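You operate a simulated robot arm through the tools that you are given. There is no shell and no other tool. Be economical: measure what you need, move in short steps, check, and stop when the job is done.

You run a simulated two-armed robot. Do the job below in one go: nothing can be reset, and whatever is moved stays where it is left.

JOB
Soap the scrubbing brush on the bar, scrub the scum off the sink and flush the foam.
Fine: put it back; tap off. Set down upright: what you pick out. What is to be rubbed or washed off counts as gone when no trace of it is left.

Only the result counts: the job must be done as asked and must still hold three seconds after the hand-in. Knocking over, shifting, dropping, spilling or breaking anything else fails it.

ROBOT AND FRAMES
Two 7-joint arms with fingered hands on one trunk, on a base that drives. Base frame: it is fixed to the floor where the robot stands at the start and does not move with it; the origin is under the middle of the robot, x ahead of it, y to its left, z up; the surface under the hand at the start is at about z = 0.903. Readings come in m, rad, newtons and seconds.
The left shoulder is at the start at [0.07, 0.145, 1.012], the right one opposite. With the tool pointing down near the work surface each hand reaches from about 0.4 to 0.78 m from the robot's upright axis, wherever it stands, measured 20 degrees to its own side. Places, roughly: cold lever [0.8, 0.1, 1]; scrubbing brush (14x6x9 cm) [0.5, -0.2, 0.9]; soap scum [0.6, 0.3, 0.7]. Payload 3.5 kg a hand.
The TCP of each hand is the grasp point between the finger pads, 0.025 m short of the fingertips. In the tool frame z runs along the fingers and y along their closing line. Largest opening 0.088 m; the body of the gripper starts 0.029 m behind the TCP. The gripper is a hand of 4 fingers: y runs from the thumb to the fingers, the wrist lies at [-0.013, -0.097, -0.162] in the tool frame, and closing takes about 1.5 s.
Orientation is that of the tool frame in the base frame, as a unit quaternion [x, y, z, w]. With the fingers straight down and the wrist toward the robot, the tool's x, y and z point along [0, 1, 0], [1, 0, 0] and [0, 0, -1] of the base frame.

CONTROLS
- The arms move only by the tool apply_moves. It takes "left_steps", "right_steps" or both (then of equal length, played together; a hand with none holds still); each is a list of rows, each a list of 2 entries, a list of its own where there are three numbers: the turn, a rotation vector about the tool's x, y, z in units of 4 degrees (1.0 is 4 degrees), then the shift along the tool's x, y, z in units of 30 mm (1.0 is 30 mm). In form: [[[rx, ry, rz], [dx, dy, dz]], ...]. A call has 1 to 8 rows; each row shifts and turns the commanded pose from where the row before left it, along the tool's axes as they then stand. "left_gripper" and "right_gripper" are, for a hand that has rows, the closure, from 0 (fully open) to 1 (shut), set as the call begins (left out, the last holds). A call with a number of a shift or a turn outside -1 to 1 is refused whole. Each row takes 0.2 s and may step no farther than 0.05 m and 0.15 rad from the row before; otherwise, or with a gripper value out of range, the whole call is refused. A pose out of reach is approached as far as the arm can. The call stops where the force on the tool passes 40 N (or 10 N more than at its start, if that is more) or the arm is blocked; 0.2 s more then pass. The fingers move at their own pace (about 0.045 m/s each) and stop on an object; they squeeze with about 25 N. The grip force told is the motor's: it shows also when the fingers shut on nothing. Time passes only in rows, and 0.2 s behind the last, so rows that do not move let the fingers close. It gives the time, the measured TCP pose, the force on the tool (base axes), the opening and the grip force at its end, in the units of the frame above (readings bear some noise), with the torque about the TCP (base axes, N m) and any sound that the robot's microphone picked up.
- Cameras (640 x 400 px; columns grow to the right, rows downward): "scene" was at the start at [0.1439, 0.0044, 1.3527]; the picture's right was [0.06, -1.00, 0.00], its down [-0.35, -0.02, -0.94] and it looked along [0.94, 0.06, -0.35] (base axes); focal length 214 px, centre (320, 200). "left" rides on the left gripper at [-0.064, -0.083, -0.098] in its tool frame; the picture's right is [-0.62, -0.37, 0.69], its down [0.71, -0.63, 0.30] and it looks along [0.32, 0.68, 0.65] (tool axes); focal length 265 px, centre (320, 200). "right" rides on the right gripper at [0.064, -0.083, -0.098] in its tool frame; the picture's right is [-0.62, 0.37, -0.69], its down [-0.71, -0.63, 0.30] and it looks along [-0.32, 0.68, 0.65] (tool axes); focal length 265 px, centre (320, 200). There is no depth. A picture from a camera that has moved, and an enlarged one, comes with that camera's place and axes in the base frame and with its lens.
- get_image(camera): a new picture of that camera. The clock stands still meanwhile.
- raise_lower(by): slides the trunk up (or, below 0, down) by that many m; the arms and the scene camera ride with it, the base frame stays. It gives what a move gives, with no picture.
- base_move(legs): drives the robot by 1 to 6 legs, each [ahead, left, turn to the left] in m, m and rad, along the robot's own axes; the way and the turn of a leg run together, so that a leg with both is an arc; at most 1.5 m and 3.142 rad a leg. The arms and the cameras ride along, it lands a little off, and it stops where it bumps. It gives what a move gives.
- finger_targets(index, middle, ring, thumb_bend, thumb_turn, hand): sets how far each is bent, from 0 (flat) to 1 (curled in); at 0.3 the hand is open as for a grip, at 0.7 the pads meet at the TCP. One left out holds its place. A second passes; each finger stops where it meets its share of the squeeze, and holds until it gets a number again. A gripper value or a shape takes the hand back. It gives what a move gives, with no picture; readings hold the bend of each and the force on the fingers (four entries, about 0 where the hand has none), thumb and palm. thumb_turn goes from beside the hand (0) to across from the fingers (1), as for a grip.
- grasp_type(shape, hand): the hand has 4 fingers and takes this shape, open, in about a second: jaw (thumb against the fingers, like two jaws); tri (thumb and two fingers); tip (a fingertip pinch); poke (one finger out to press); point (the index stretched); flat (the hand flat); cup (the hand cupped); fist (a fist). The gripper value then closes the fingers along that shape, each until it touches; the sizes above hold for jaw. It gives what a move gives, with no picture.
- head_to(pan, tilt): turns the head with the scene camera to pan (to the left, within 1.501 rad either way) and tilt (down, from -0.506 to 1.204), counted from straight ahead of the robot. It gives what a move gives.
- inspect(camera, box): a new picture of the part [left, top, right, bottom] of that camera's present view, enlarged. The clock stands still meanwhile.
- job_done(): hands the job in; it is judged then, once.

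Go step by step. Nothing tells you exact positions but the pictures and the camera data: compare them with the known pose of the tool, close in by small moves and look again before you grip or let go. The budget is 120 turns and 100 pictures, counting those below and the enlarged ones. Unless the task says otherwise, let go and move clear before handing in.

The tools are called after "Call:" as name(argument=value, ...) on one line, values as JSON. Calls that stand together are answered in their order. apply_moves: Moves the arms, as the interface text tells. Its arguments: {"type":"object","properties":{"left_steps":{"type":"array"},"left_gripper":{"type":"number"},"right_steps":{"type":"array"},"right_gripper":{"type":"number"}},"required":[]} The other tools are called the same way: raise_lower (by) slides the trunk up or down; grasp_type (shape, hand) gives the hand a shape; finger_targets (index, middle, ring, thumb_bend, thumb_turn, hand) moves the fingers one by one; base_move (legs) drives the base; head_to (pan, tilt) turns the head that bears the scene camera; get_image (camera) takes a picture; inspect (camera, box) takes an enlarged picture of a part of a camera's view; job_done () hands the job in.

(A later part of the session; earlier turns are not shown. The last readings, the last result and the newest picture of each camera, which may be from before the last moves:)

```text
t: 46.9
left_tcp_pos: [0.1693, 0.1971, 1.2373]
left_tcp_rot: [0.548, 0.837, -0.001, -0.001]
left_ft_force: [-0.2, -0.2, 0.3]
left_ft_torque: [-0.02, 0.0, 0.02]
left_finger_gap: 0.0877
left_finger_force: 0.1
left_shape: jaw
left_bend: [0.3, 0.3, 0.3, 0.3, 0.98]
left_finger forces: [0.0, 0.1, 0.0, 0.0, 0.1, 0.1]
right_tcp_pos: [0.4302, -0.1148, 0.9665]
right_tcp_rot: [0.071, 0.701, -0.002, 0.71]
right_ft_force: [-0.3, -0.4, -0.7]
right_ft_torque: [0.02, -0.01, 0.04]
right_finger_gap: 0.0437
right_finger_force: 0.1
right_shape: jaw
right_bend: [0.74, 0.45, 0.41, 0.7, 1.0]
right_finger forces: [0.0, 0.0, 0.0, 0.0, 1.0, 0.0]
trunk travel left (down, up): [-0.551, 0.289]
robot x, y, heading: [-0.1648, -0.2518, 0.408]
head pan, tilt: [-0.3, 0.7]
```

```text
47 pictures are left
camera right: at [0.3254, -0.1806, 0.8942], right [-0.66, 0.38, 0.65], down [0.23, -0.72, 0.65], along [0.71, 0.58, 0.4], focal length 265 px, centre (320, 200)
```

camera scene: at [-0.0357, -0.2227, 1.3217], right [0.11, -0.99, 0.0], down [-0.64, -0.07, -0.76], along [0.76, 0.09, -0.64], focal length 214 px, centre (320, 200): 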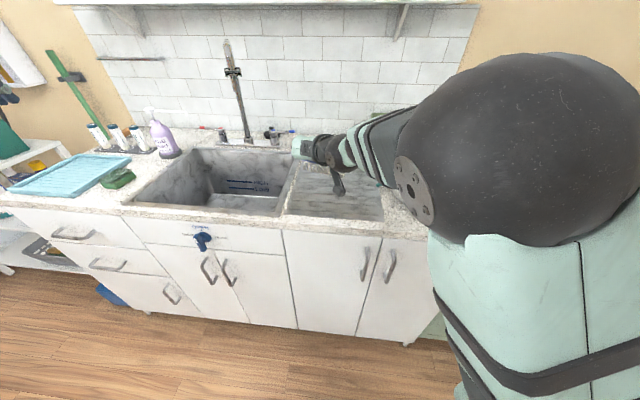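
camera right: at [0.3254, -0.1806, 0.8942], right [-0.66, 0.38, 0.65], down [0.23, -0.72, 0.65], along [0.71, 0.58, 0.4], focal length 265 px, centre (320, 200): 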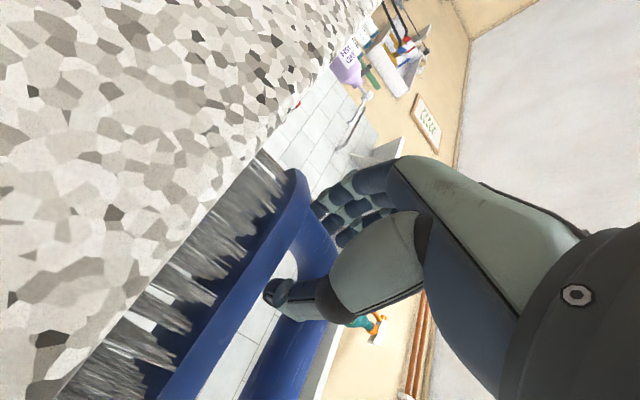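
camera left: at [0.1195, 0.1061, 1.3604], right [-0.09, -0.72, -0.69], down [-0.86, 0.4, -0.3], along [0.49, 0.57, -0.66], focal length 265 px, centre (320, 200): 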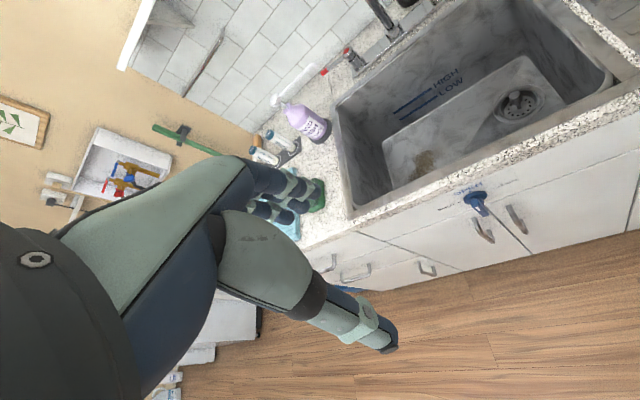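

The brush stands on its bristles. I open a bit more so no finger hooks the post, then look again.

Call:
apply_moves(right_steps=[[[0, 0, 0], [0, 0, 0]], [[0, 0, 0], [0, 0, 0]], [[0, 0, 0], [0, 0, 0]], [[0, 0, 0], [0, 0, 0]], [[0, 0, 0], [0, 0, 0]]], right_gripper=0.2)

Call:
get_image(camera="right")

```text
t: 48.1
left_tcp_pos: [0.1686, 0.1972, 1.2375]
left_tcp_rot: [0.547, 0.837, -0.002, 0.0]
left_ft_force: [-0.8, 0.0, 0.4]
left_ft_torque: [0.02, -0.02, -0.01]
left_finger_gap: 0.0874
left_finger_force: 0.0
left_shape: jaw
left_bend: [0.3, 0.3, 0.3, 0.3, 0.98]
left_finger forces: [0.0, 0.1, 0.0, 0.0, 0.1, 0.0]
right_tcp_pos: [0.4301, -0.1147, 0.9674]
right_tcp_rot: [0.071, 0.701, -0.001, 0.71]
right_ft_force: [-0.5, -0.4, -0.7]
right_ft_torque: [0.02, 0.02, 0.03]
right_finger_gap: 0.0702
right_finger_force: 0.1
right_shape: jaw
right_bend: [0.27, 0.34, 0.32, 0.5, 0.99]
right_finger forces: [0.0, 0.0, 0.0, 0.0, 0.5, 0.0]
trunk travel left (down, up): [-0.551, 0.289]
robot x, y, heading: [-0.1682, -0.2537, 0.409]
head pan, tilt: [-0.3, 0.7]
```

```text
46 pictures are left
camera right: at [0.3253, -0.1806, 0.8943], right [-0.66, 0.38, 0.65], down [0.23, -0.72, 0.65], along [0.71, 0.58, 0.4], focal length 265 px, centre (320, 200)
```

right: 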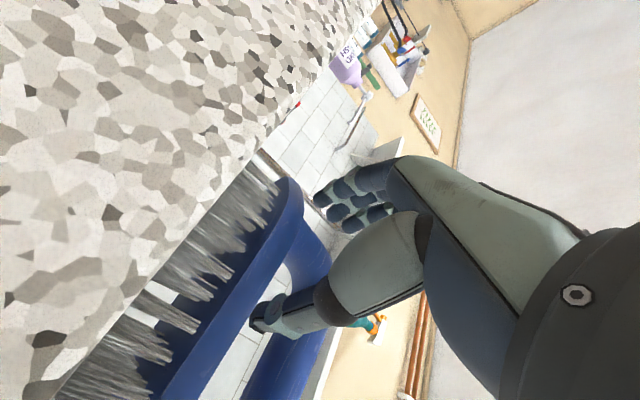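

Fingers are clear. I withdraw straight back (-x) by driving the base slightly.

Call:
base_move(legs=[[-0.11, 0.048, 0]])

Call:
head_to(pan=-0.35, tilt=0.6)

Call:
get_image(camera="scene")

Call:
get_image(camera="right")

```text
t: 49.3
left_tcp_pos: [0.0512, 0.1992, 1.2372]
left_tcp_rot: [0.547, 0.837, -0.001, -0.001]
left_ft_force: [-0.2, 0.0, -0.3]
left_ft_torque: [0.04, 0.02, -0.05]
left_finger_gap: 0.0876
left_finger_force: 0.1
left_shape: jaw
left_bend: [0.3, 0.3, 0.3, 0.3, 0.98]
left_finger forces: [0.1, 0.0, 0.0, 0.0, 0.1, 0.1]
right_tcp_pos: [0.3109, -0.1131, 0.9676]
right_tcp_rot: [0.071, 0.701, -0.001, 0.71]
right_ft_force: [-0.4, 0.0, 0.5]
right_ft_torque: [-0.03, 0.01, -0.02]
right_finger_gap: 0.0703
right_finger_force: 0.1
right_shape: jaw
right_bend: [0.27, 0.34, 0.32, 0.49, 0.99]
right_finger forces: [0.0, 0.0, 0.1, 0.1, 0.0, 0.0]
trunk travel left (down, up): [-0.551, 0.289]
robot x, y, heading: [-0.2827, -0.2539, 0.413]
head pan, tilt: [-0.3, 0.7]
```

```text
t: 50.0
left_tcp_pos: [0.0501, 0.1984, 1.2379]
left_tcp_rot: [0.547, 0.837, -0.001, 0.0]
left_ft_force: [0.3, -0.6, 0.1]
left_ft_torque: [0.01, -0.01, 0.0]
left_finger_gap: 0.0876
left_finger_force: 0.3
left_shape: jaw
left_bend: [0.3, 0.3, 0.3, 0.3, 0.98]
left_finger forces: [0.1, 0.1, 0.1, 0.0, 0.0, 0.0]
right_tcp_pos: [0.3096, -0.1143, 0.9681]
right_tcp_rot: [0.071, 0.701, -0.001, 0.71]
right_ft_force: [0.1, 0.7, 0.1]
right_ft_torque: [0.0, 0.0, 0.03]
right_finger_gap: 0.07
right_finger_force: 0.0
right_shape: jaw
right_bend: [0.27, 0.34, 0.32, 0.49, 0.99]
right_finger forces: [0.0, 0.0, 0.0, 0.0, 0.1, 0.0]
trunk travel left (down, up): [-0.551, 0.289]
robot x, y, heading: [-0.2887, -0.252, 0.412]
head pan, tilt: [-0.351, 0.6]
```

```text
45 pictures are left
camera scene: at [-0.1515, -0.2259, 1.3064], right [0.06, -1.0, 0.0], down [-0.56, -0.03, -0.83], along [0.82, 0.05, -0.56], focal length 214 px, centre (320, 200)
```

scene: 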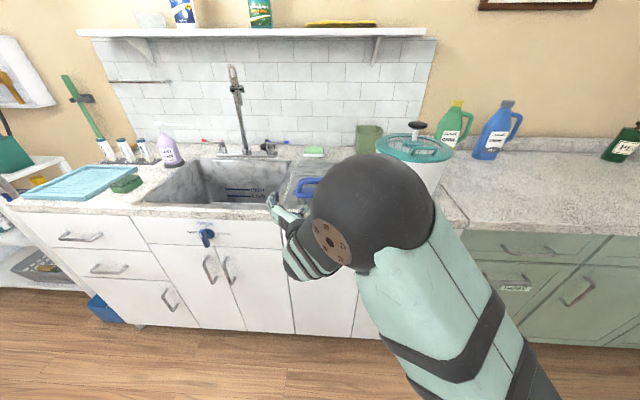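

```text
44 pictures are left
camera right: at [0.2062, -0.18, 0.8949], right [-0.66, 0.38, 0.65], down [0.22, -0.73, 0.65], along [0.71, 0.58, 0.4], focal length 265 px, centre (320, 200)
```

right: 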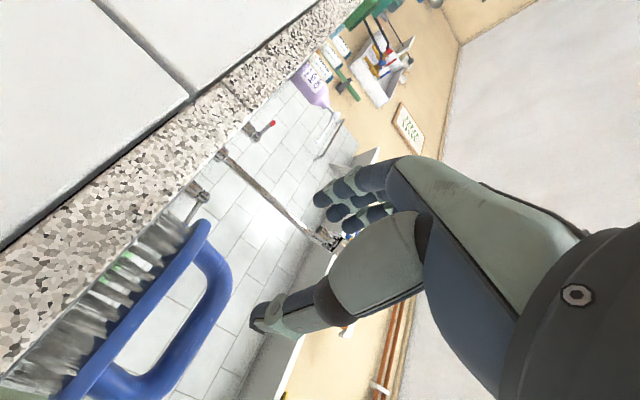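

The brush stands upright near (0.43, -0.16). Now I raise the trunk and re-orient the right hand to fingers-down for a proper top grasp.

Call:
raise_lower(by=0.16)

Call:
apply_moves(right_steps=[[[0.543, 0.97, 0.543], [0, 0, 0]], [[0.543, 0.97, 0.543], [0, 0, 0]], [[0.543, 0.97, 0.543], [0, 0, 0]], [[0.543, 0.97, 0.543], [0, 0, 0]], [[0.543, 0.97, 0.543], [0, 0, 0]], [[0.543, 0.97, 0.543], [0, 0, 0]], [[0.543, 0.97, 0.543], [0, 0, 0]]], right_gripper=0)

Call:
apply_moves(right_steps=[[[0.543, 0.97, 0.543], [0, 0, 0]], [[0.543, 0.97, 0.543], [0, 0, 0]], [[0.543, 0.97, 0.543], [0, 0, 0]], [[0.543, 0.97, 0.543], [0, 0, 0]], [[0.543, 0.97, 0.543], [0, 0, 0]], [[0.543, 0.97, 0.543], [0, 0, 0]], [[0.543, 0.97, 0.543], [0, 0, 0]]])

Call:
apply_moves(right_steps=[[[0.543, 0.97, 0.543], [0, 0, 0]], [[0.543, 0.97, 0.543], [0, 0, 0]], [[0.543, 0.97, 0.543], [0, 0, 0]], [[0.543, 0.97, 0.543], [0, 0, 0]], [[0.543, 0.97, 0.543], [0, 0, 0]], [[0.543, 0.97, 0.543], [0, 0, 0]], [[0.543, 0.97, 0.543], [0, 0, 0]]])

```text
t: 51.8
left_tcp_pos: [0.0514, 0.2, 1.3981]
left_tcp_rot: [0.547, 0.837, -0.002, -0.001]
left_ft_force: [-0.9, 0.3, -0.1]
left_ft_torque: [-0.04, -0.04, 0.01]
left_finger_gap: 0.0876
left_finger_force: 0.1
left_shape: jaw
left_bend: [0.3, 0.3, 0.3, 0.3, 0.98]
left_finger forces: [0.0, 0.1, 0.0, 0.0, 0.0, 0.0]
right_tcp_pos: [0.3104, -0.1144, 1.1283]
right_tcp_rot: [0.071, 0.701, -0.001, 0.709]
right_ft_force: [0.4, -0.6, 0.5]
right_ft_torque: [-0.01, -0.02, 0.0]
right_finger_gap: 0.0703
right_finger_force: 0.0
right_shape: jaw
right_bend: [0.27, 0.34, 0.32, 0.49, 0.99]
right_finger forces: [0.1, 0.0, 0.0, 0.1, 0.1, 0.0]
trunk travel left (down, up): [-0.711, 0.129]
robot x, y, heading: [-0.2897, -0.2478, 0.414]
head pan, tilt: [-0.351, 0.6]
```

```text
t: 53.4
left_tcp_pos: [0.0509, 0.1988, 1.397]
left_tcp_rot: [0.548, 0.837, -0.002, -0.001]
left_ft_force: [-1.0, 0.2, 0.3]
left_ft_torque: [0.02, -0.02, -0.04]
left_finger_gap: 0.0877
left_finger_force: 0.0
left_shape: jaw
left_bend: [0.3, 0.3, 0.3, 0.3, 0.98]
left_finger forces: [0.0, 0.0, 0.0, 0.0, 0.1, 0.0]
right_tcp_pos: [0.3115, -0.1136, 1.1273]
right_tcp_rot: [0.253, 0.825, 0.017, 0.505]
right_ft_force: [-0.2, 0.7, 0.2]
right_ft_torque: [-0.01, -0.04, -0.03]
right_finger_gap: 0.0876
right_finger_force: 0.0
right_shape: jaw
right_bend: [0.3, 0.3, 0.3, 0.3, 0.98]
right_finger forces: [0.0, 0.1, 0.0, 0.1, 0.1, 0.1]
trunk travel left (down, up): [-0.711, 0.129]
robot x, y, heading: [-0.2812, -0.247, 0.411]
head pan, tilt: [-0.351, 0.6]
```

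```text
t: 55.0
left_tcp_pos: [0.0511, 0.1989, 1.3974]
left_tcp_rot: [0.547, 0.837, -0.001, -0.001]
left_ft_force: [-0.1, 0.7, 0.3]
left_ft_torque: [0.01, -0.01, 0.01]
left_finger_gap: 0.0877
left_finger_force: 0.2
left_shape: jaw
left_bend: [0.3, 0.3, 0.3, 0.3, 0.98]
left_finger forces: [0.0, 0.0, 0.0, 0.0, 0.0, 0.0]
right_tcp_pos: [0.3104, -0.1128, 1.1261]
right_tcp_rot: [0.412, 0.875, 0.033, 0.254]
right_ft_force: [0.0, -0.2, -0.2]
right_ft_torque: [-0.01, 0.01, -0.03]
right_finger_gap: 0.0879
right_finger_force: 0.1
right_shape: jaw
right_bend: [0.3, 0.3, 0.3, 0.3, 0.98]
right_finger forces: [0.0, 0.0, 0.0, 0.0, 0.0, 0.0]
trunk travel left (down, up): [-0.711, 0.129]
robot x, y, heading: [-0.2808, -0.249, 0.413]
head pan, tilt: [-0.351, 0.6]
```

```text
t: 56.6
left_tcp_pos: [0.0527, 0.1988, 1.3979]
left_tcp_rot: [0.547, 0.837, 0.0, -0.002]
left_ft_force: [-0.2, 0.0, 0.3]
left_ft_torque: [-0.02, -0.01, 0.0]
left_finger_gap: 0.0878
left_finger_force: 0.1
left_shape: jaw
left_bend: [0.3, 0.3, 0.3, 0.3, 0.98]
left_finger forces: [0.0, 0.0, 0.1, 0.0, 0.0, 0.1]
right_tcp_pos: [0.3116, -0.114, 1.1268]
right_tcp_rot: [0.533, 0.845, 0.045, -0.021]
right_ft_force: [1.0, -0.1, 0.3]
right_ft_torque: [0.0, -0.02, -0.01]
right_finger_gap: 0.0876
right_finger_force: 0.0
right_shape: jaw
right_bend: [0.3, 0.3, 0.3, 0.3, 0.98]
right_finger forces: [0.1, 0.0, 0.0, 0.0, 0.0, 0.0]
trunk travel left (down, up): [-0.711, 0.129]
robot x, y, heading: [-0.2859, -0.2471, 0.414]
head pan, tilt: [-0.351, 0.6]
```

Orientation nearly fingers-down. I fix the residual tilt, turn the base back to face the counter and bring the hand above the brush.

Call:
apply_moves(right_steps=[[[0.75, -0.6, 0], [0, 0, 0]], [[0, -0.6, 0], [0, 0, 0]]])

Call:
base_move(legs=[[0, 0, -0.412], [0.11, 0.2, 0]])

Call:
head_to(pan=-0.25, tilt=0.8)

Call:
get_image(camera="scene")

Call:
get_image(camera="right")

```text
t: 57.2
left_tcp_pos: [0.0511, 0.1998, 1.3976]
left_tcp_rot: [0.547, 0.837, -0.002, -0.001]
left_ft_force: [-0.9, -1.0, 0.6]
left_ft_torque: [0.02, -0.01, 0.01]
left_finger_gap: 0.0878
left_finger_force: 0.0
left_shape: jaw
left_bend: [0.3, 0.3, 0.3, 0.3, 0.98]
left_finger forces: [0.1, 0.0, 0.0, 0.0, 0.0, 0.0]
right_tcp_pos: [0.3103, -0.1132, 1.1273]
right_tcp_rot: [0.532, 0.847, 0.001, 0.003]
right_ft_force: [0.2, -0.3, 0.2]
right_ft_torque: [0.0, 0.02, 0.02]
right_finger_gap: 0.0875
right_finger_force: 0.1
right_shape: jaw
right_bend: [0.3, 0.3, 0.3, 0.3, 0.98]
right_finger forces: [0.0, 0.1, 0.0, 0.0, 0.0, 0.1]
trunk travel left (down, up): [-0.711, 0.129]
robot x, y, heading: [-0.286, -0.2531, 0.412]
head pan, tilt: [-0.351, 0.6]
```

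```text
t: 60.2
left_tcp_pos: [0.31, 0.2276, 1.3989]
left_tcp_rot: [0.705, 0.71, 0.001, -0.001]
left_ft_force: [-0.4, 0.2, 0.7]
left_ft_torque: [0.01, 0.0, 0.02]
left_finger_gap: 0.0873
left_finger_force: 0.1
left_shape: jaw
left_bend: [0.3, 0.3, 0.3, 0.3, 0.98]
left_finger forces: [0.1, 0.0, 0.0, 0.1, 0.1, 0.0]
right_tcp_pos: [0.4267, -0.1625, 1.1299]
right_tcp_rot: [0.691, 0.723, 0.002, 0.003]
right_ft_force: [0.0, 0.0, -0.2]
right_ft_torque: [0.0, -0.02, -0.02]
right_finger_gap: 0.0877
right_finger_force: 0.1
right_shape: jaw
right_bend: [0.3, 0.3, 0.3, 0.3, 0.98]
right_finger forces: [0.0, 0.0, 0.0, 0.1, 0.1, 0.0]
trunk travel left (down, up): [-0.711, 0.129]
robot x, y, heading: [-0.1775, -0.0516, 0.006]
head pan, tilt: [-0.351, 0.6]
```

```text
t: 60.9
left_tcp_pos: [0.3111, 0.2299, 1.3967]
left_tcp_rot: [0.704, 0.71, -0.001, -0.001]
left_ft_force: [-0.2, 0.3, -0.5]
left_ft_torque: [-0.02, 0.03, -0.02]
left_finger_gap: 0.0874
left_finger_force: 0.0
left_shape: jaw
left_bend: [0.3, 0.3, 0.3, 0.3, 0.98]
left_finger forces: [0.0, 0.1, 0.0, 0.0, 0.0, 0.0]
right_tcp_pos: [0.4281, -0.1606, 1.1294]
right_tcp_rot: [0.69, 0.724, 0.001, 0.003]
right_ft_force: [0.7, 0.6, -0.5]
right_ft_torque: [0.01, 0.0, -0.02]
right_finger_gap: 0.0875
right_finger_force: 0.0
right_shape: jaw
right_bend: [0.3, 0.3, 0.3, 0.3, 0.98]
right_finger forces: [0.0, 0.0, 0.0, 0.0, 0.1, 0.0]
trunk travel left (down, up): [-0.711, 0.129]
robot x, y, heading: [-0.1753, -0.0495, 0.005]
head pan, tilt: [-0.25, 0.799]
```

```text
43 pictures are left
camera scene: at [-0.0455, -0.071, 1.4495], right [-0.24, -0.97, 0.0], down [-0.7, 0.17, -0.7], along [0.68, -0.17, -0.72], focal length 214 px, centre (320, 200)
```

scene: 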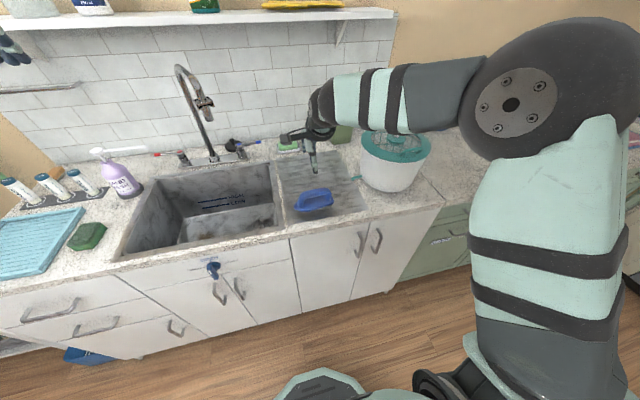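

```text
42 pictures are left
camera right: at [0.3414, -0.0994, 1.2257], right [0.39, -0.6, 0.7], down [-0.6, -0.74, -0.31], along [0.7, -0.3, -0.65], focal length 265 px, centre (320, 200)
```

right: 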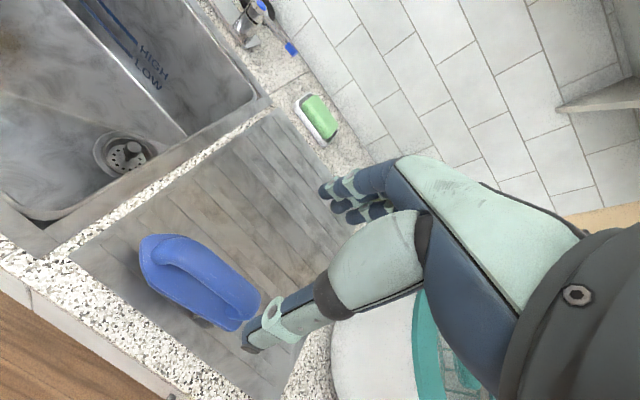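

The brush stands upright near its original spot; handle centre ≈ (0.435, -0.155), yaw 13°. I descend with the TCP a bit higher on the bar than before.

Call:
apply_moves(right_steps=[[[0, 0, -0.85], [0, 0, 0.4]], [[0, 0, -0.85], [0, 0, 0.4]], [[0, 0, -0.8], [0.06, 0.25, 0.4]], [[0, 0, 0], [0, 0, 0.8]], [[0, 0, 0], [0, 0, 0.8]], [[0, 0, 0], [0, 0, 0.8]], [[0, 0, 0], [0, 0, 0.78]]])

Call:
inspect(camera="right", box=[120, 140, 440, 400])

Call:
inspect(camera="scene", box=[270, 130, 370, 230])

```text
t: 62.5
left_tcp_pos: [0.3118, 0.2298, 1.3967]
left_tcp_rot: [0.704, 0.71, 0.0, -0.002]
left_ft_force: [0.9, 0.1, 0.5]
left_ft_torque: [-0.01, -0.02, 0.01]
left_finger_gap: 0.0878
left_finger_force: 0.0
left_shape: jaw
left_bend: [0.3, 0.3, 0.3, 0.3, 0.98]
left_finger forces: [0.0, 0.1, 0.1, 0.1, 0.0, 0.0]
right_tcp_pos: [0.436, -0.1574, 0.9956]
right_tcp_rot: [0.627, 0.779, 0.001, 0.003]
right_ft_force: [-1.2, -0.4, -0.5]
right_ft_torque: [-0.02, -0.04, 0.02]
right_finger_gap: 0.0877
right_finger_force: 0.1
right_shape: jaw
right_bend: [0.3, 0.3, 0.3, 0.3, 0.98]
right_finger forces: [0.1, 0.1, 0.0, 0.0, 0.1, 0.0]
trunk travel left (down, up): [-0.711, 0.129]
robot x, y, heading: [-0.1739, -0.0526, 0.009]
head pan, tilt: [-0.25, 0.799]
```

```text
1.54 times, centred on (280, 270) of right
camera zoom: at [0.3404, -0.1122, 1.0939], right [0.49, -0.52, 0.7], down [-0.46, -0.83, -0.31], along [0.74, -0.17, -0.65], focal length 408 px, centre (382, 92)
```

zoom: 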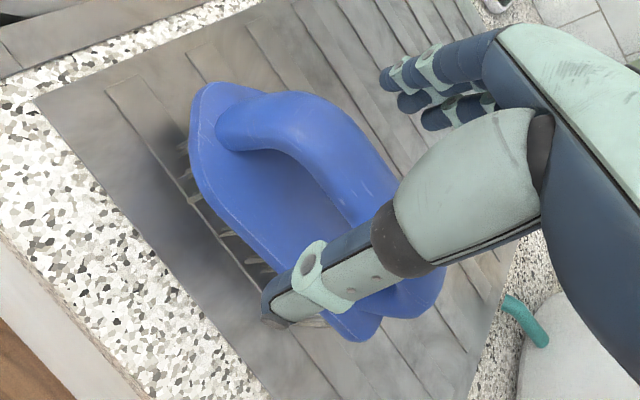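

```text
4.00 times, centred on (320, 180) of scene
camera zoom: at [-0.0452, -0.0719, 1.4494], right [-0.24, -0.97, 0.0], down [-0.7, 0.17, -0.7], along [0.68, -0.17, -0.72], focal length 858 px, centre (320, 280)
```

zoom: 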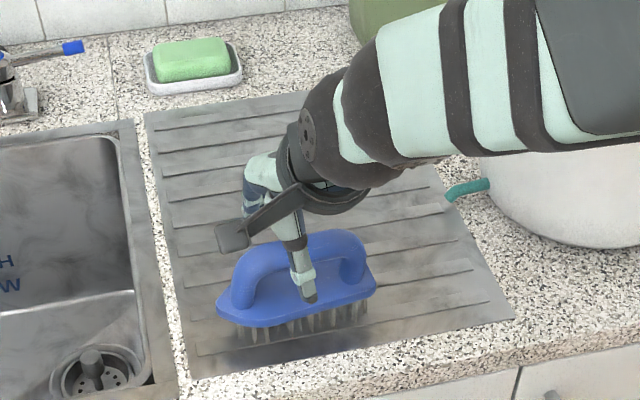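

The bar is about 5 mm nearer me and the brush centre about 1 cm left of the TCP. I adjust and close.

Call:
apply_moves(right_steps=[[[0, 0, 0], [0.3, -0.15, 0]], [[0, 0, 0], [0, 0, 0]]])

Call:
apply_moves(right_steps=[[[0, 0, 0], [0, 0, 0]], [[0, 0, 0], [0, 0, 0]], [[0, 0, 0], [0, 0, 0]], [[0, 0, 0], [0, 0, 0]], [[0, 0, 0], [0, 0, 0]], [[0, 0, 0], [0, 0, 0]], [[0, 0, 0], [0, 0, 0]], [[0, 0, 0], [0, 0, 0]]], right_gripper=1)

Call:
inspect(camera="right", box=[120, 140, 440, 400])

```text
t: 63.1
left_tcp_pos: [0.3112, 0.2296, 1.397]
left_tcp_rot: [0.704, 0.71, -0.001, -0.001]
left_ft_force: [-1.0, 0.8, -0.2]
left_ft_torque: [0.0, 0.02, 0.01]
left_finger_gap: 0.0876
left_finger_force: 0.1
left_shape: jaw
left_bend: [0.3, 0.3, 0.3, 0.3, 0.98]
left_finger forces: [0.0, 0.0, 0.1, 0.0, 0.0, 0.1]
right_tcp_pos: [0.4293, -0.1505, 0.9973]
right_tcp_rot: [0.625, 0.78, 0.001, 0.003]
right_ft_force: [-0.4, -0.5, 0.1]
right_ft_torque: [0.0, -0.03, -0.01]
right_finger_gap: 0.0876
right_finger_force: 0.1
right_shape: jaw
right_bend: [0.3, 0.3, 0.3, 0.3, 0.98]
right_finger forces: [0.1, 0.0, 0.0, 0.0, 0.1, 0.0]
trunk travel left (down, up): [-0.711, 0.129]
robot x, y, heading: [-0.1742, -0.0518, 0.005]
head pan, tilt: [-0.25, 0.799]
```

```text
t: 64.9
left_tcp_pos: [0.3118, 0.2288, 1.3979]
left_tcp_rot: [0.705, 0.71, 0.0, -0.002]
left_ft_force: [-0.4, 0.2, 0.5]
left_ft_torque: [0.0, 0.0, 0.03]
left_finger_gap: 0.0878
left_finger_force: 0.0
left_shape: jaw
left_bend: [0.3, 0.3, 0.3, 0.3, 0.98]
left_finger forces: [0.0, 0.0, 0.1, 0.0, 0.1, 0.0]
right_tcp_pos: [0.4277, -0.1493, 0.9976]
right_tcp_rot: [0.626, 0.78, 0.001, 0.003]
right_ft_force: [0.2, -0.1, -1.8]
right_ft_torque: [0.02, -0.01, 0.03]
right_finger_gap: 0.021
right_finger_force: 25.0
right_shape: jaw
right_bend: [0.74, 0.58, 0.58, 0.75, 1.0]
right_finger forces: [13.0, 6.5, 2.9, 0.0, 22.3, 0.1]
trunk travel left (down, up): [-0.711, 0.129]
robot x, y, heading: [-0.1739, -0.0533, 0.009]
head pan, tilt: [-0.25, 0.799]
```

```text
1.54 times, centred on (280, 270) of right
camera zoom: at [0.3335, -0.1048, 1.0947], right [0.49, -0.52, 0.7], down [-0.46, -0.83, -0.3], along [0.74, -0.17, -0.65], focal length 408 px, centre (382, 92)
```

zoom: 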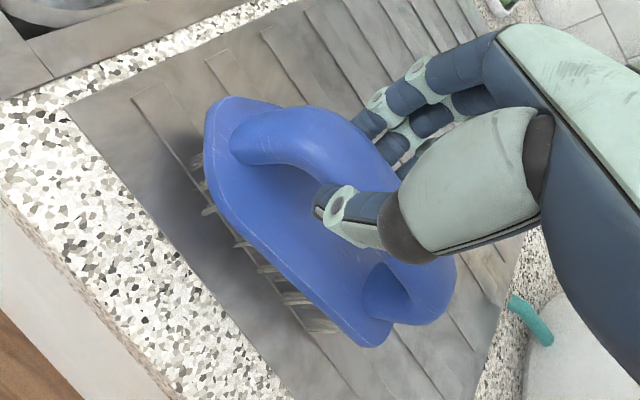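

Good pinch now (gap 0.021, thumb 22 N). I lift and drive closer toward the soap at about (0.81, -0.13).

Call:
apply_moves(right_steps=[[[0, 0, 0], [0, 0, -0.5]], [[0, 0, 0], [0, 0, -0.8]], [[0, 0, 0], [0, 0, -0.8]], [[0, 0, 0], [0, 0, -0.8]], [[0, 0, 0], [0, 0, -0.6]]])

Call:
base_move(legs=[[0.25, 0.06, 0]])

Call:
get_image(camera="right")

Call:
get_image(camera="scene")

```text
t: 66.1
left_tcp_pos: [0.3114, 0.2289, 1.3979]
left_tcp_rot: [0.704, 0.71, 0.0, -0.001]
left_ft_force: [-0.5, 0.2, 0.0]
left_ft_torque: [0.01, 0.04, -0.01]
left_finger_gap: 0.0876
left_finger_force: 0.0
left_shape: jaw
left_bend: [0.3, 0.3, 0.3, 0.3, 0.98]
left_finger forces: [0.0, 0.1, 0.0, 0.1, 0.0, 0.0]
right_tcp_pos: [0.4286, -0.1502, 1.1021]
right_tcp_rot: [0.625, 0.78, 0.001, 0.003]
right_ft_force: [0.0, 0.2, -1.0]
right_ft_torque: [0.02, -0.01, 0.04]
right_finger_gap: 0.0207
right_finger_force: 25.0
right_shape: jaw
right_bend: [0.74, 0.58, 0.59, 0.75, 1.0]
right_finger forces: [13.5, 6.3, 2.6, 0.0, 22.4, 0.0]
trunk travel left (down, up): [-0.711, 0.129]
robot x, y, heading: [-0.1774, -0.0501, 0.01]
head pan, tilt: [-0.25, 0.799]
```

```text
t: 67.9
left_tcp_pos: [0.5554, 0.2928, 1.3984]
left_tcp_rot: [0.703, 0.712, 0.001, -0.001]
left_ft_force: [0.9, 0.1, 0.0]
left_ft_torque: [0.0, -0.01, -0.02]
left_finger_gap: 0.088
left_finger_force: 0.1
left_shape: jaw
left_bend: [0.3, 0.3, 0.3, 0.3, 0.98]
left_finger forces: [0.0, 0.1, 0.1, 0.0, 0.1, 0.1]
right_tcp_pos: [0.6757, -0.084, 1.1023]
right_tcp_rot: [0.625, 0.781, 0.001, 0.004]
right_ft_force: [-0.2, 0.1, -1.5]
right_ft_torque: [0.04, 0.02, -0.01]
right_finger_gap: 0.0208
right_finger_force: 25.1
right_shape: jaw
right_bend: [0.74, 0.58, 0.59, 0.75, 1.0]
right_finger forces: [13.4, 6.3, 2.7, 0.0, 22.4, 0.0]
trunk travel left (down, up): [-0.711, 0.129]
robot x, y, heading: [0.0719, 0.0103, 0.015]
head pan, tilt: [-0.25, 0.799]
```

```text
38 pictures are left
camera right: at [0.5802, -0.0412, 1.1999], right [0.49, -0.52, 0.7], down [-0.45, -0.84, -0.31], along [0.74, -0.17, -0.65], focal length 265 px, centre (320, 200)
```

right: 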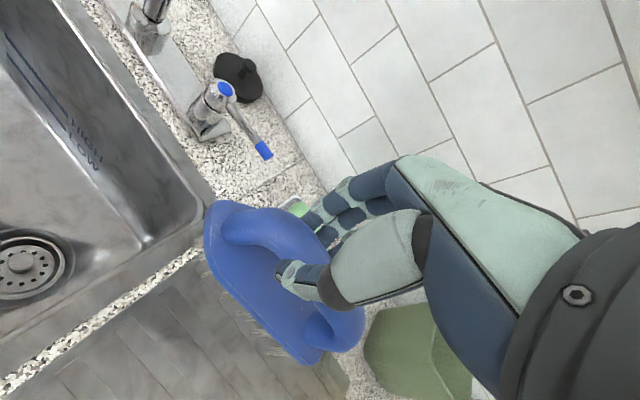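

```text
37 pictures are left
camera scene: at [0.1997, -0.0098, 1.4496], right [-0.23, -0.97, 0.0], down [-0.7, 0.17, -0.7], along [0.68, -0.16, -0.72], focal length 214 px, centre (320, 200)
```

scene: 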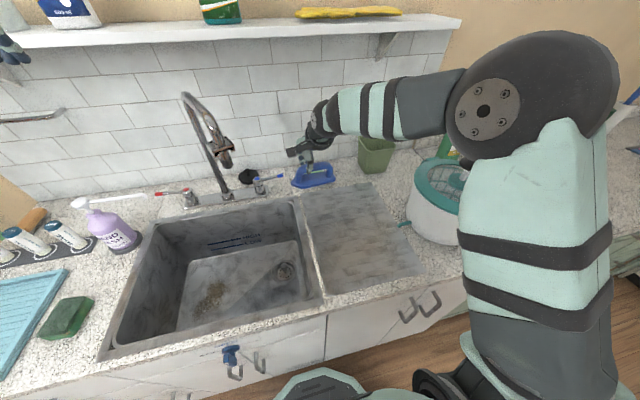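

Soap is just ahead. I move the brush over (0.80, -0.13) and lower partway, then look.

Call:
apply_moves(right_steps=[[[0, 0, 0], [-0.48, 0.74, 0]], [[0, 0, 0], [-0.48, 0.74, 0]], [[0, 0, 0], [-0.48, 0.74, 0]], [[0, 0, 0], [-0.48, 0.74, 0]], [[0, 0, 0], [-0.48, 0.74, 0]], [[0, 0, 0], [0, 0, 0.7]], [[0, 0, 0], [0, 0, 0.7]]])

Call:
inspect(camera="scene", box=[260, 110, 380, 210])

Call:
get_image(camera="right")

```text
t: 69.5
left_tcp_pos: [0.5577, 0.292, 1.3987]
left_tcp_rot: [0.703, 0.711, -0.001, -0.002]
left_ft_force: [0.8, -0.4, -0.6]
left_ft_torque: [-0.01, 0.0, 0.01]
left_finger_gap: 0.0877
left_finger_force: 0.1
left_shape: jaw
left_bend: [0.3, 0.3, 0.3, 0.3, 0.98]
left_finger forces: [0.0, 0.1, 0.0, 0.1, 0.0, 0.0]
right_tcp_pos: [0.8011, -0.1335, 1.0588]
right_tcp_rot: [0.624, 0.781, 0.0, 0.003]
right_ft_force: [1.1, 1.2, -1.2]
right_ft_torque: [0.02, -0.01, -0.01]
right_finger_gap: 0.021
right_finger_force: 25.3
right_shape: jaw
right_bend: [0.74, 0.58, 0.59, 0.75, 1.0]
right_finger forces: [13.5, 6.2, 2.7, 0.0, 22.4, 0.0]
trunk travel left (down, up): [-0.711, 0.129]
robot x, y, heading: [0.0721, 0.0099, 0.013]
head pan, tilt: [-0.25, 0.799]
```

```text
4.00 times, centred on (320, 160) of scene
camera zoom: at [0.2016, -0.0095, 1.4495], right [-0.23, -0.97, 0.0], down [-0.7, 0.17, -0.7], along [0.68, -0.16, -0.72], focal length 858 px, centre (320, 360)
```

zoom: 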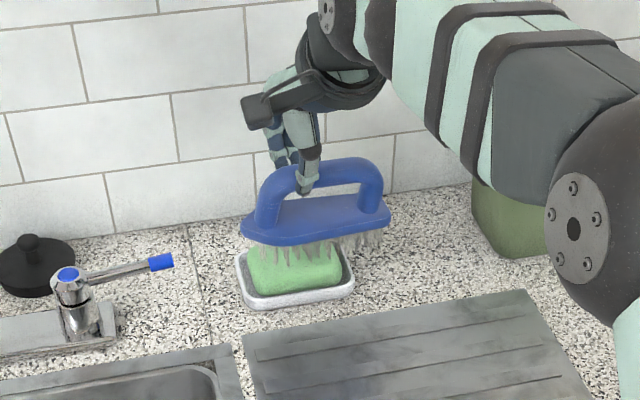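

```text
35 pictures are left
camera right: at [0.7059, -0.0883, 1.1569], right [0.49, -0.52, 0.7], down [-0.45, -0.84, -0.31], along [0.74, -0.17, -0.65], focal length 265 px, centre (320, 200)
```

right: 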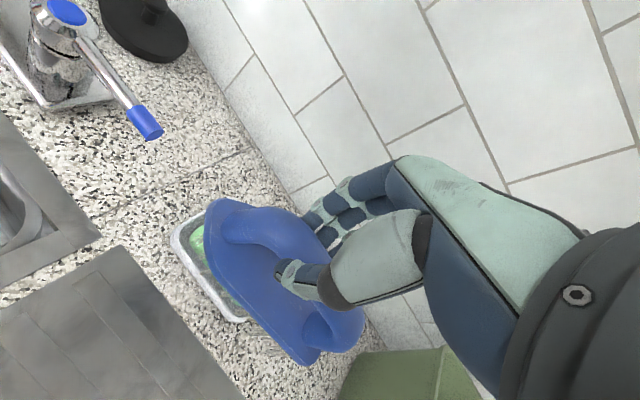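

Almost over the soap; I shift 1.5 cm left and back, then lower gently until light contact.

Call:
apply_moves(right_steps=[[[0, 0, 0], [0.5, -0.45, 0]], [[0, 0, 0], [0, 0, 0.25]], [[0, 0, 0], [0, 0, 0.2]]])

Call:
apply_moves(right_steps=[[[0, 0, 0], [0, 0, 0.15]], [[0, 0, 0], [0, 0, 0.15]]])

```text
t: 70.3
left_tcp_pos: [0.5567, 0.2919, 1.3969]
left_tcp_rot: [0.702, 0.712, 0.0, -0.002]
left_ft_force: [0.2, 0.5, -0.3]
left_ft_torque: [-0.01, -0.01, 0.0]
left_finger_gap: 0.0876
left_finger_force: 0.0
left_shape: jaw
left_bend: [0.3, 0.3, 0.3, 0.3, 0.98]
left_finger forces: [0.0, 0.2, 0.0, 0.0, 0.0, 0.1]
right_tcp_pos: [0.7844, -0.121, 1.0471]
right_tcp_rot: [0.624, 0.781, 0.0, 0.002]
right_ft_force: [0.2, -0.1, -0.3]
right_ft_torque: [0.02, 0.03, -0.04]
right_finger_gap: 0.0207
right_finger_force: 25.4
right_shape: jaw
right_bend: [0.74, 0.58, 0.59, 0.75, 1.0]
right_finger forces: [13.5, 6.1, 2.7, 0.1, 22.5, 0.1]
trunk travel left (down, up): [-0.711, 0.129]
robot x, y, heading: [0.0707, 0.0112, 0.015]
head pan, tilt: [-0.25, 0.799]
```

```text
t: 70.9
left_tcp_pos: [0.5571, 0.2926, 1.397]
left_tcp_rot: [0.703, 0.712, 0.0, -0.002]
left_ft_force: [0.1, 0.8, 0.3]
left_ft_torque: [0.0, -0.02, 0.01]
left_finger_gap: 0.0876
left_finger_force: 0.1
left_shape: jaw
left_bend: [0.3, 0.3, 0.3, 0.3, 0.98]
left_finger forces: [0.0, 0.1, 0.0, 0.0, 0.1, 0.1]
right_tcp_pos: [0.7851, -0.1203, 1.0386]
right_tcp_rot: [0.624, 0.782, 0.001, 0.003]
right_ft_force: [-0.5, 0.1, -0.9]
right_ft_torque: [0.03, 0.0, 0.02]
right_finger_gap: 0.0208
right_finger_force: 24.9
right_shape: jaw
right_bend: [0.74, 0.58, 0.59, 0.75, 1.0]
right_finger forces: [13.5, 6.1, 2.6, 0.0, 22.5, 0.0]
trunk travel left (down, up): [-0.711, 0.129]
robot x, y, heading: [0.0737, 0.0131, 0.013]
head pan, tilt: [-0.25, 0.799]
```

No contact yet; I keep lowering in small steps.

Call:
apply_moves(right_steps=[[[0, 0, 0], [0, 0, 0.13]], [[0, 0, 0], [0, 0, 0.13]]])

Call:
apply_moves(right_steps=[[[0, 0, 0], [0, 0, 0.1]], [[0, 0, 0], [0, 0, 0.1]]])

Call:
inspect(camera="scene", box=[260, 110, 380, 210])

```text
t: 71.5
left_tcp_pos: [0.5573, 0.2925, 1.3977]
left_tcp_rot: [0.703, 0.711, 0.0, -0.001]
left_ft_force: [0.4, 0.2, 0.2]
left_ft_torque: [-0.03, 0.0, 0.0]
left_finger_gap: 0.0875
left_finger_force: 0.2
left_shape: jaw
left_bend: [0.3, 0.3, 0.3, 0.3, 0.98]
left_finger forces: [0.0, 0.1, 0.0, 0.0, 0.1, 0.0]
right_tcp_pos: [0.7863, -0.1202, 1.0298]
right_tcp_rot: [0.624, 0.781, 0.0, 0.003]
right_ft_force: [-0.1, 0.0, -1.1]
right_ft_torque: [0.02, 0.0, 0.01]
right_finger_gap: 0.0206
right_finger_force: 25.0
right_shape: jaw
right_bend: [0.74, 0.58, 0.59, 0.75, 1.0]
right_finger forces: [13.5, 6.0, 2.6, 0.0, 22.5, 0.0]
trunk travel left (down, up): [-0.711, 0.129]
robot x, y, heading: [0.0756, 0.0096, 0.016]
head pan, tilt: [-0.25, 0.799]
```

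```text
t: 72.1
left_tcp_pos: [0.5556, 0.2933, 1.3973]
left_tcp_rot: [0.703, 0.711, 0.0, -0.001]
left_ft_force: [-0.5, -0.9, -0.7]
left_ft_torque: [-0.04, -0.03, -0.01]
left_finger_gap: 0.0877
left_finger_force: 0.1
left_shape: jaw
left_bend: [0.3, 0.3, 0.3, 0.3, 0.98]
left_finger forces: [0.0, 0.1, 0.0, 0.0, 0.0, 0.0]
right_tcp_pos: [0.7856, -0.1208, 1.0258]
right_tcp_rot: [0.623, 0.782, 0.002, 0.004]
right_ft_force: [-0.3, 0.8, 1.9]
right_ft_torque: [-0.02, -0.06, 0.02]
right_finger_gap: 0.0207
right_finger_force: 24.8
right_shape: jaw
right_bend: [0.74, 0.58, 0.6, 0.75, 1.0]
right_finger forces: [13.3, 6.6, 3.2, 0.0, 22.8, 0.1]
trunk travel left (down, up): [-0.711, 0.129]
robot x, y, heading: [0.07, 0.012, 0.016]
head pan, tilt: [-0.25, 0.799]
```

```text
4.00 times, centred on (320, 160) of scene
camera zoom: at [0.2004, -0.0089, 1.4496], right [-0.23, -0.97, 0.0], down [-0.7, 0.17, -0.7], along [0.68, -0.16, -0.72], focal length 858 px, centre (320, 360)
```

zoom: 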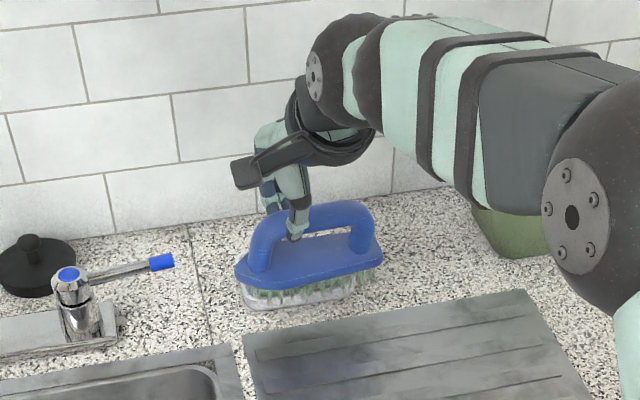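

Contact at ~3 N. A few short gentle strokes of about ±8 mm on the soap.

Call:
apply_moves(right_steps=[[[0, 0, 0], [0.25, 0, 0.08]], [[0, 0, 0], [-0.25, 0, 0]], [[0, 0, 0], [-0.25, 0, 0]], [[0, 0, 0], [0.25, 0, 0]], [[0, 0, 0], [0.25, 0, 0]], [[0, 0, 0], [-0.25, 0, 0]], [[0, 0, 0], [-0.25, 0, 0]], [[0, 0, 0], [0.25, 0, 0]]])

Call:
apply_moves(right_steps=[[[0, 0, 0], [0.25, 0, 0]], [[0, 0, 0], [-0.25, 0, 0]], [[0, 0, 0], [-0.25, 0, 0]], [[0, 0, 0], [0.25, 0, 0]], [[0, 0, 0], [0, 0, -0.6]], [[0, 0, 0], [0, 0, -0.8]], [[0, 0, 0], [0, 0, -0.8]]])

Call:
inspect(camera="scene", box=[260, 110, 380, 210])

```text
t: 73.9
left_tcp_pos: [0.5532, 0.2915, 1.3982]
left_tcp_rot: [0.703, 0.711, 0.0, 0.0]
left_ft_force: [0.9, -0.3, 0.6]
left_ft_torque: [0.01, -0.01, 0.02]
left_finger_gap: 0.0878
left_finger_force: 0.1
left_shape: jaw
left_bend: [0.3, 0.3, 0.3, 0.3, 0.98]
left_finger forces: [0.0, 0.0, 0.0, 0.1, 0.1, 0.1]
right_tcp_pos: [0.7827, -0.1195, 1.0244]
right_tcp_rot: [0.624, 0.781, 0.003, 0.004]
right_ft_force: [-0.5, -1.7, 11.7]
right_ft_torque: [-0.08, -0.21, -0.02]
right_finger_gap: 0.0216
right_finger_force: 24.4
right_shape: jaw
right_bend: [0.74, 0.59, 0.62, 0.75, 0.99]
right_finger forces: [16.4, 7.2, 2.9, 0.0, 26.0, 0.0]
trunk travel left (down, up): [-0.711, 0.129]
robot x, y, heading: [0.0718, 0.0117, 0.018]
head pan, tilt: [-0.25, 0.799]
```

```text
t: 75.5
left_tcp_pos: [0.5568, 0.2931, 1.3971]
left_tcp_rot: [0.702, 0.712, -0.001, -0.001]
left_ft_force: [0.0, -0.5, 0.5]
left_ft_torque: [0.02, 0.0, 0.0]
left_finger_gap: 0.0877
left_finger_force: 0.1
left_shape: jaw
left_bend: [0.3, 0.3, 0.3, 0.3, 0.98]
left_finger forces: [0.1, 0.0, 0.0, 0.0, 0.0, 0.1]
right_tcp_pos: [0.7853, -0.1184, 1.0881]
right_tcp_rot: [0.624, 0.781, 0.0, 0.002]
right_ft_force: [0.4, 1.1, -1.5]
right_ft_torque: [0.0, 0.0, 0.0]
right_finger_gap: 0.021
right_finger_force: 24.9
right_shape: jaw
right_bend: [0.74, 0.59, 0.63, 0.75, 0.99]
right_finger forces: [14.7, 5.6, 2.8, 0.1, 23.1, 0.0]
trunk travel left (down, up): [-0.711, 0.129]
robot x, y, heading: [0.0701, 0.0113, 0.013]
head pan, tilt: [-0.25, 0.799]
```

```text
4.00 times, centred on (320, 160) of scene
camera zoom: at [0.2012, -0.0094, 1.4494], right [-0.23, -0.97, 0.0], down [-0.7, 0.17, -0.7], along [0.68, -0.16, -0.72], focal length 858 px, centre (320, 360)
```

zoom: 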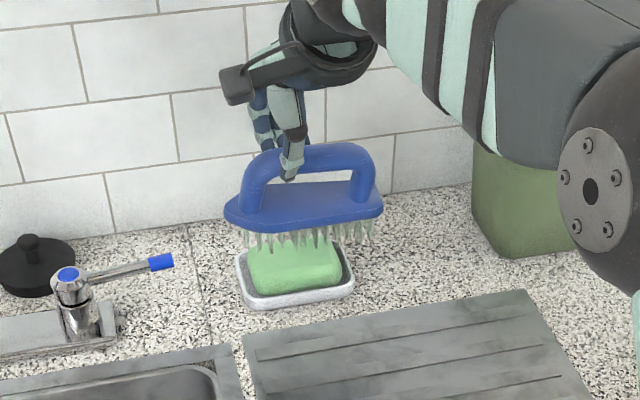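

The bristles show green soap and the dish hasn't moved. Now I examine the scum precisely.

Call:
inspect(camera="scene", box=[90, 180, 340, 370])

```text
2.11 times, centred on (215, 275) of scene
camera zoom: at [0.2012, -0.0094, 1.4494], right [-0.23, -0.97, 0.0], down [-0.7, 0.17, -0.7], along [0.68, -0.16, -0.72], focal length 452 px, centre (541, 42)
```

zoom: 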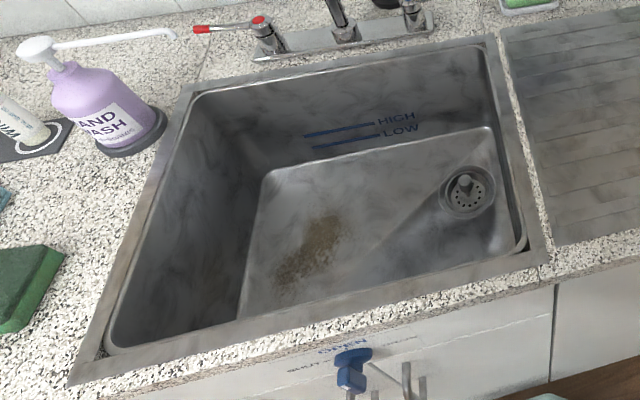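

Scum spans roughly (0.505–0.62, 0.24–0.345), its long axis aligned with a brush yaw of about 60°. I raise the trunk, back off, and move left clear of the spout.

Call:
raise_lower(by=0.12)

Call:
base_move(legs=[[-0.34, 0, 0], [0, 0.33, 0]])

Call:
apply_moves(right_steps=[[[0, 0, -1], [0, 0, 0]], [[0, 0, -1], [0, 0, 0]], [[0, 0, -1], [0, 0, 0]], [[0, 0, -1], [0, 0, 0]], [[0, 0, -1], [0, 0, 0]], [[0, 0, -1], [0, 0, 0]], [[0, 0, -1], [0, 0, 0]], [[0, 0, -1], [0, 0, 0]]])

Call:
apply_moves(right_steps=[[[0, 0, -1], [0, 0, 0]], [[0, 0, -1], [0, 0, 0]], [[0, 0, -1], [0, 0, 0]]])

Call:
head_to(pan=0.0, tilt=0.7)

Call:
get_image(camera="scene")

```text
t: 77.0
left_tcp_pos: [0.5571, 0.2926, 1.5174]
left_tcp_rot: [0.702, 0.712, -0.001, -0.001]
left_ft_force: [-0.3, 1.1, 0.3]
left_ft_torque: [0.0, 0.0, 0.01]
left_finger_gap: 0.0875
left_finger_force: 0.1
left_shape: jaw
left_bend: [0.3, 0.3, 0.3, 0.3, 0.98]
left_finger forces: [0.0, 0.1, 0.1, 0.0, 0.0, 0.1]
right_tcp_pos: [0.7857, -0.1188, 1.2074]
right_tcp_rot: [0.624, 0.782, 0.001, 0.003]
right_ft_force: [0.2, 0.2, -0.7]
right_ft_torque: [0.02, 0.01, 0.01]
right_finger_gap: 0.021
right_finger_force: 24.6
right_shape: jaw
right_bend: [0.74, 0.59, 0.63, 0.75, 0.99]
right_finger forces: [14.7, 5.7, 2.9, 0.0, 23.1, 0.0]
trunk travel left (down, up): [-0.831, 0.009]
robot x, y, heading: [0.071, 0.0077, 0.014]
head pan, tilt: [-0.25, 0.799]
```

```text
t: 81.0
left_tcp_pos: [0.2013, 0.6175, 1.5185]
left_tcp_rot: [0.699, 0.715, 0.001, -0.001]
left_ft_force: [0.4, -0.6, 0.5]
left_ft_torque: [0.05, -0.02, -0.01]
left_finger_gap: 0.0877
left_finger_force: 0.0
left_shape: jaw
left_bend: [0.3, 0.3, 0.3, 0.3, 0.98]
left_finger forces: [0.1, 0.0, 0.0, 0.0, 0.0, 0.0]
right_tcp_pos: [0.4336, 0.2096, 1.2073]
right_tcp_rot: [0.62, 0.785, 0.002, 0.002]
right_ft_force: [0.0, -0.2, -0.4]
right_ft_torque: [0.04, -0.01, 0.0]
right_finger_gap: 0.0212
right_finger_force: 24.9
right_shape: jaw
right_bend: [0.74, 0.59, 0.63, 0.75, 0.99]
right_finger forces: [14.7, 5.6, 2.8, 0.0, 23.1, 0.1]
trunk travel left (down, up): [-0.831, 0.009]
robot x, y, heading: [-0.2797, 0.3336, 0.025]
head pan, tilt: [-0.25, 0.799]
```

```text
t: 82.8
left_tcp_pos: [0.2004, 0.6209, 1.5169]
left_tcp_rot: [0.699, 0.715, -0.001, -0.002]
left_ft_force: [-1.1, 0.4, 0.3]
left_ft_torque: [0.0, -0.02, 0.01]
left_finger_gap: 0.0875
left_finger_force: 0.1
left_shape: jaw
left_bend: [0.3, 0.3, 0.3, 0.3, 0.98]
left_finger forces: [0.0, 0.1, 0.0, 0.0, 0.0, 0.1]
right_tcp_pos: [0.4342, 0.2114, 1.207]
right_tcp_rot: [0.379, 0.925, 0.0, 0.002]
right_ft_force: [-0.2, 0.3, 0.0]
right_ft_torque: [0.01, 0.02, 0.0]
right_finger_gap: 0.0211
right_finger_force: 25.0
right_shape: jaw
right_bend: [0.74, 0.59, 0.63, 0.75, 0.99]
right_finger forces: [14.5, 5.6, 2.7, 0.0, 22.9, 0.0]
trunk travel left (down, up): [-0.831, 0.009]
robot x, y, heading: [-0.2792, 0.3302, 0.025]
head pan, tilt: [-0.25, 0.799]
```

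```text
t: 83.7
left_tcp_pos: [0.2002, 0.6209, 1.5187]
left_tcp_rot: [0.699, 0.715, -0.001, -0.002]
left_ft_force: [0.0, 0.3, -0.3]
left_ft_torque: [0.05, -0.02, -0.01]
left_finger_gap: 0.0873
left_finger_force: 0.1
left_shape: jaw
left_bend: [0.3, 0.3, 0.3, 0.3, 0.98]
left_finger forces: [0.0, 0.0, 0.0, 0.0, 0.1, 0.1]
right_tcp_pos: [0.4206, 0.2135, 1.2067]
right_tcp_rot: [0.28, 0.96, 0.0, 0.003]
right_ft_force: [-0.5, 0.5, -1.1]
right_ft_torque: [0.02, 0.05, 0.0]
right_finger_gap: 0.0213
right_finger_force: 25.1
right_shape: jaw
right_bend: [0.74, 0.59, 0.63, 0.75, 0.99]
right_finger forces: [14.4, 5.5, 2.9, 0.0, 22.9, 0.1]
right hand out of reach, approached as far as the arm can: row 2, 3
trunk travel left (down, up): [-0.831, 0.009]
robot x, y, heading: [-0.2841, 0.3317, 0.023]
head pan, tilt: [-0.25, 0.799]
```

```text
t: 84.4
left_tcp_pos: [0.2005, 0.6203, 1.5175]
left_tcp_rot: [0.699, 0.715, 0.0, -0.001]
left_ft_force: [-0.8, 0.1, 0.0]
left_ft_torque: [-0.03, 0.0, 0.0]
left_finger_gap: 0.0874
left_finger_force: 0.1
left_shape: jaw
left_bend: [0.3, 0.3, 0.3, 0.3, 0.98]
left_finger forces: [0.0, 0.0, 0.1, 0.0, 0.0, 0.1]
right_tcp_pos: [0.4188, 0.2135, 1.2065]
right_tcp_rot: [0.281, 0.96, 0.0, 0.003]
right_ft_force: [-1.3, 0.5, -1.4]
right_ft_torque: [0.03, 0.03, -0.03]
right_finger_gap: 0.0209
right_finger_force: 24.9
right_shape: jaw
right_bend: [0.74, 0.59, 0.63, 0.75, 0.99]
right_finger forces: [14.4, 5.6, 2.9, 0.1, 23.0, 0.1]
trunk travel left (down, up): [-0.831, 0.009]
robot x, y, heading: [-0.2781, 0.3319, 0.021]
head pan, tilt: [0.0, 0.7]
```

```text
31 pictures are left
camera scene: at [-0.1445, 0.335, 1.5777], right [0.02, -1.0, 0.0], down [-0.64, -0.01, -0.76], along [0.76, 0.02, -0.64], focal length 214 px, centre (320, 200)
```

scene: 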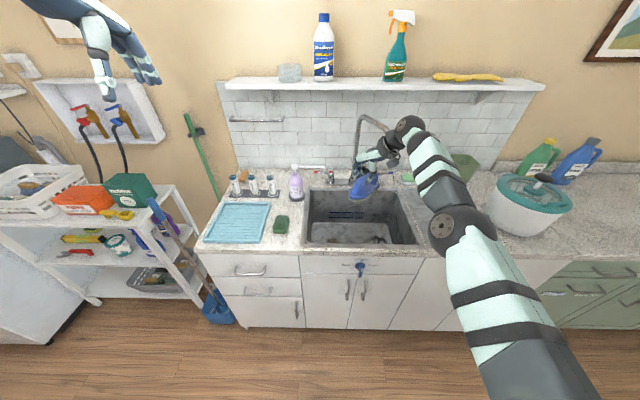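

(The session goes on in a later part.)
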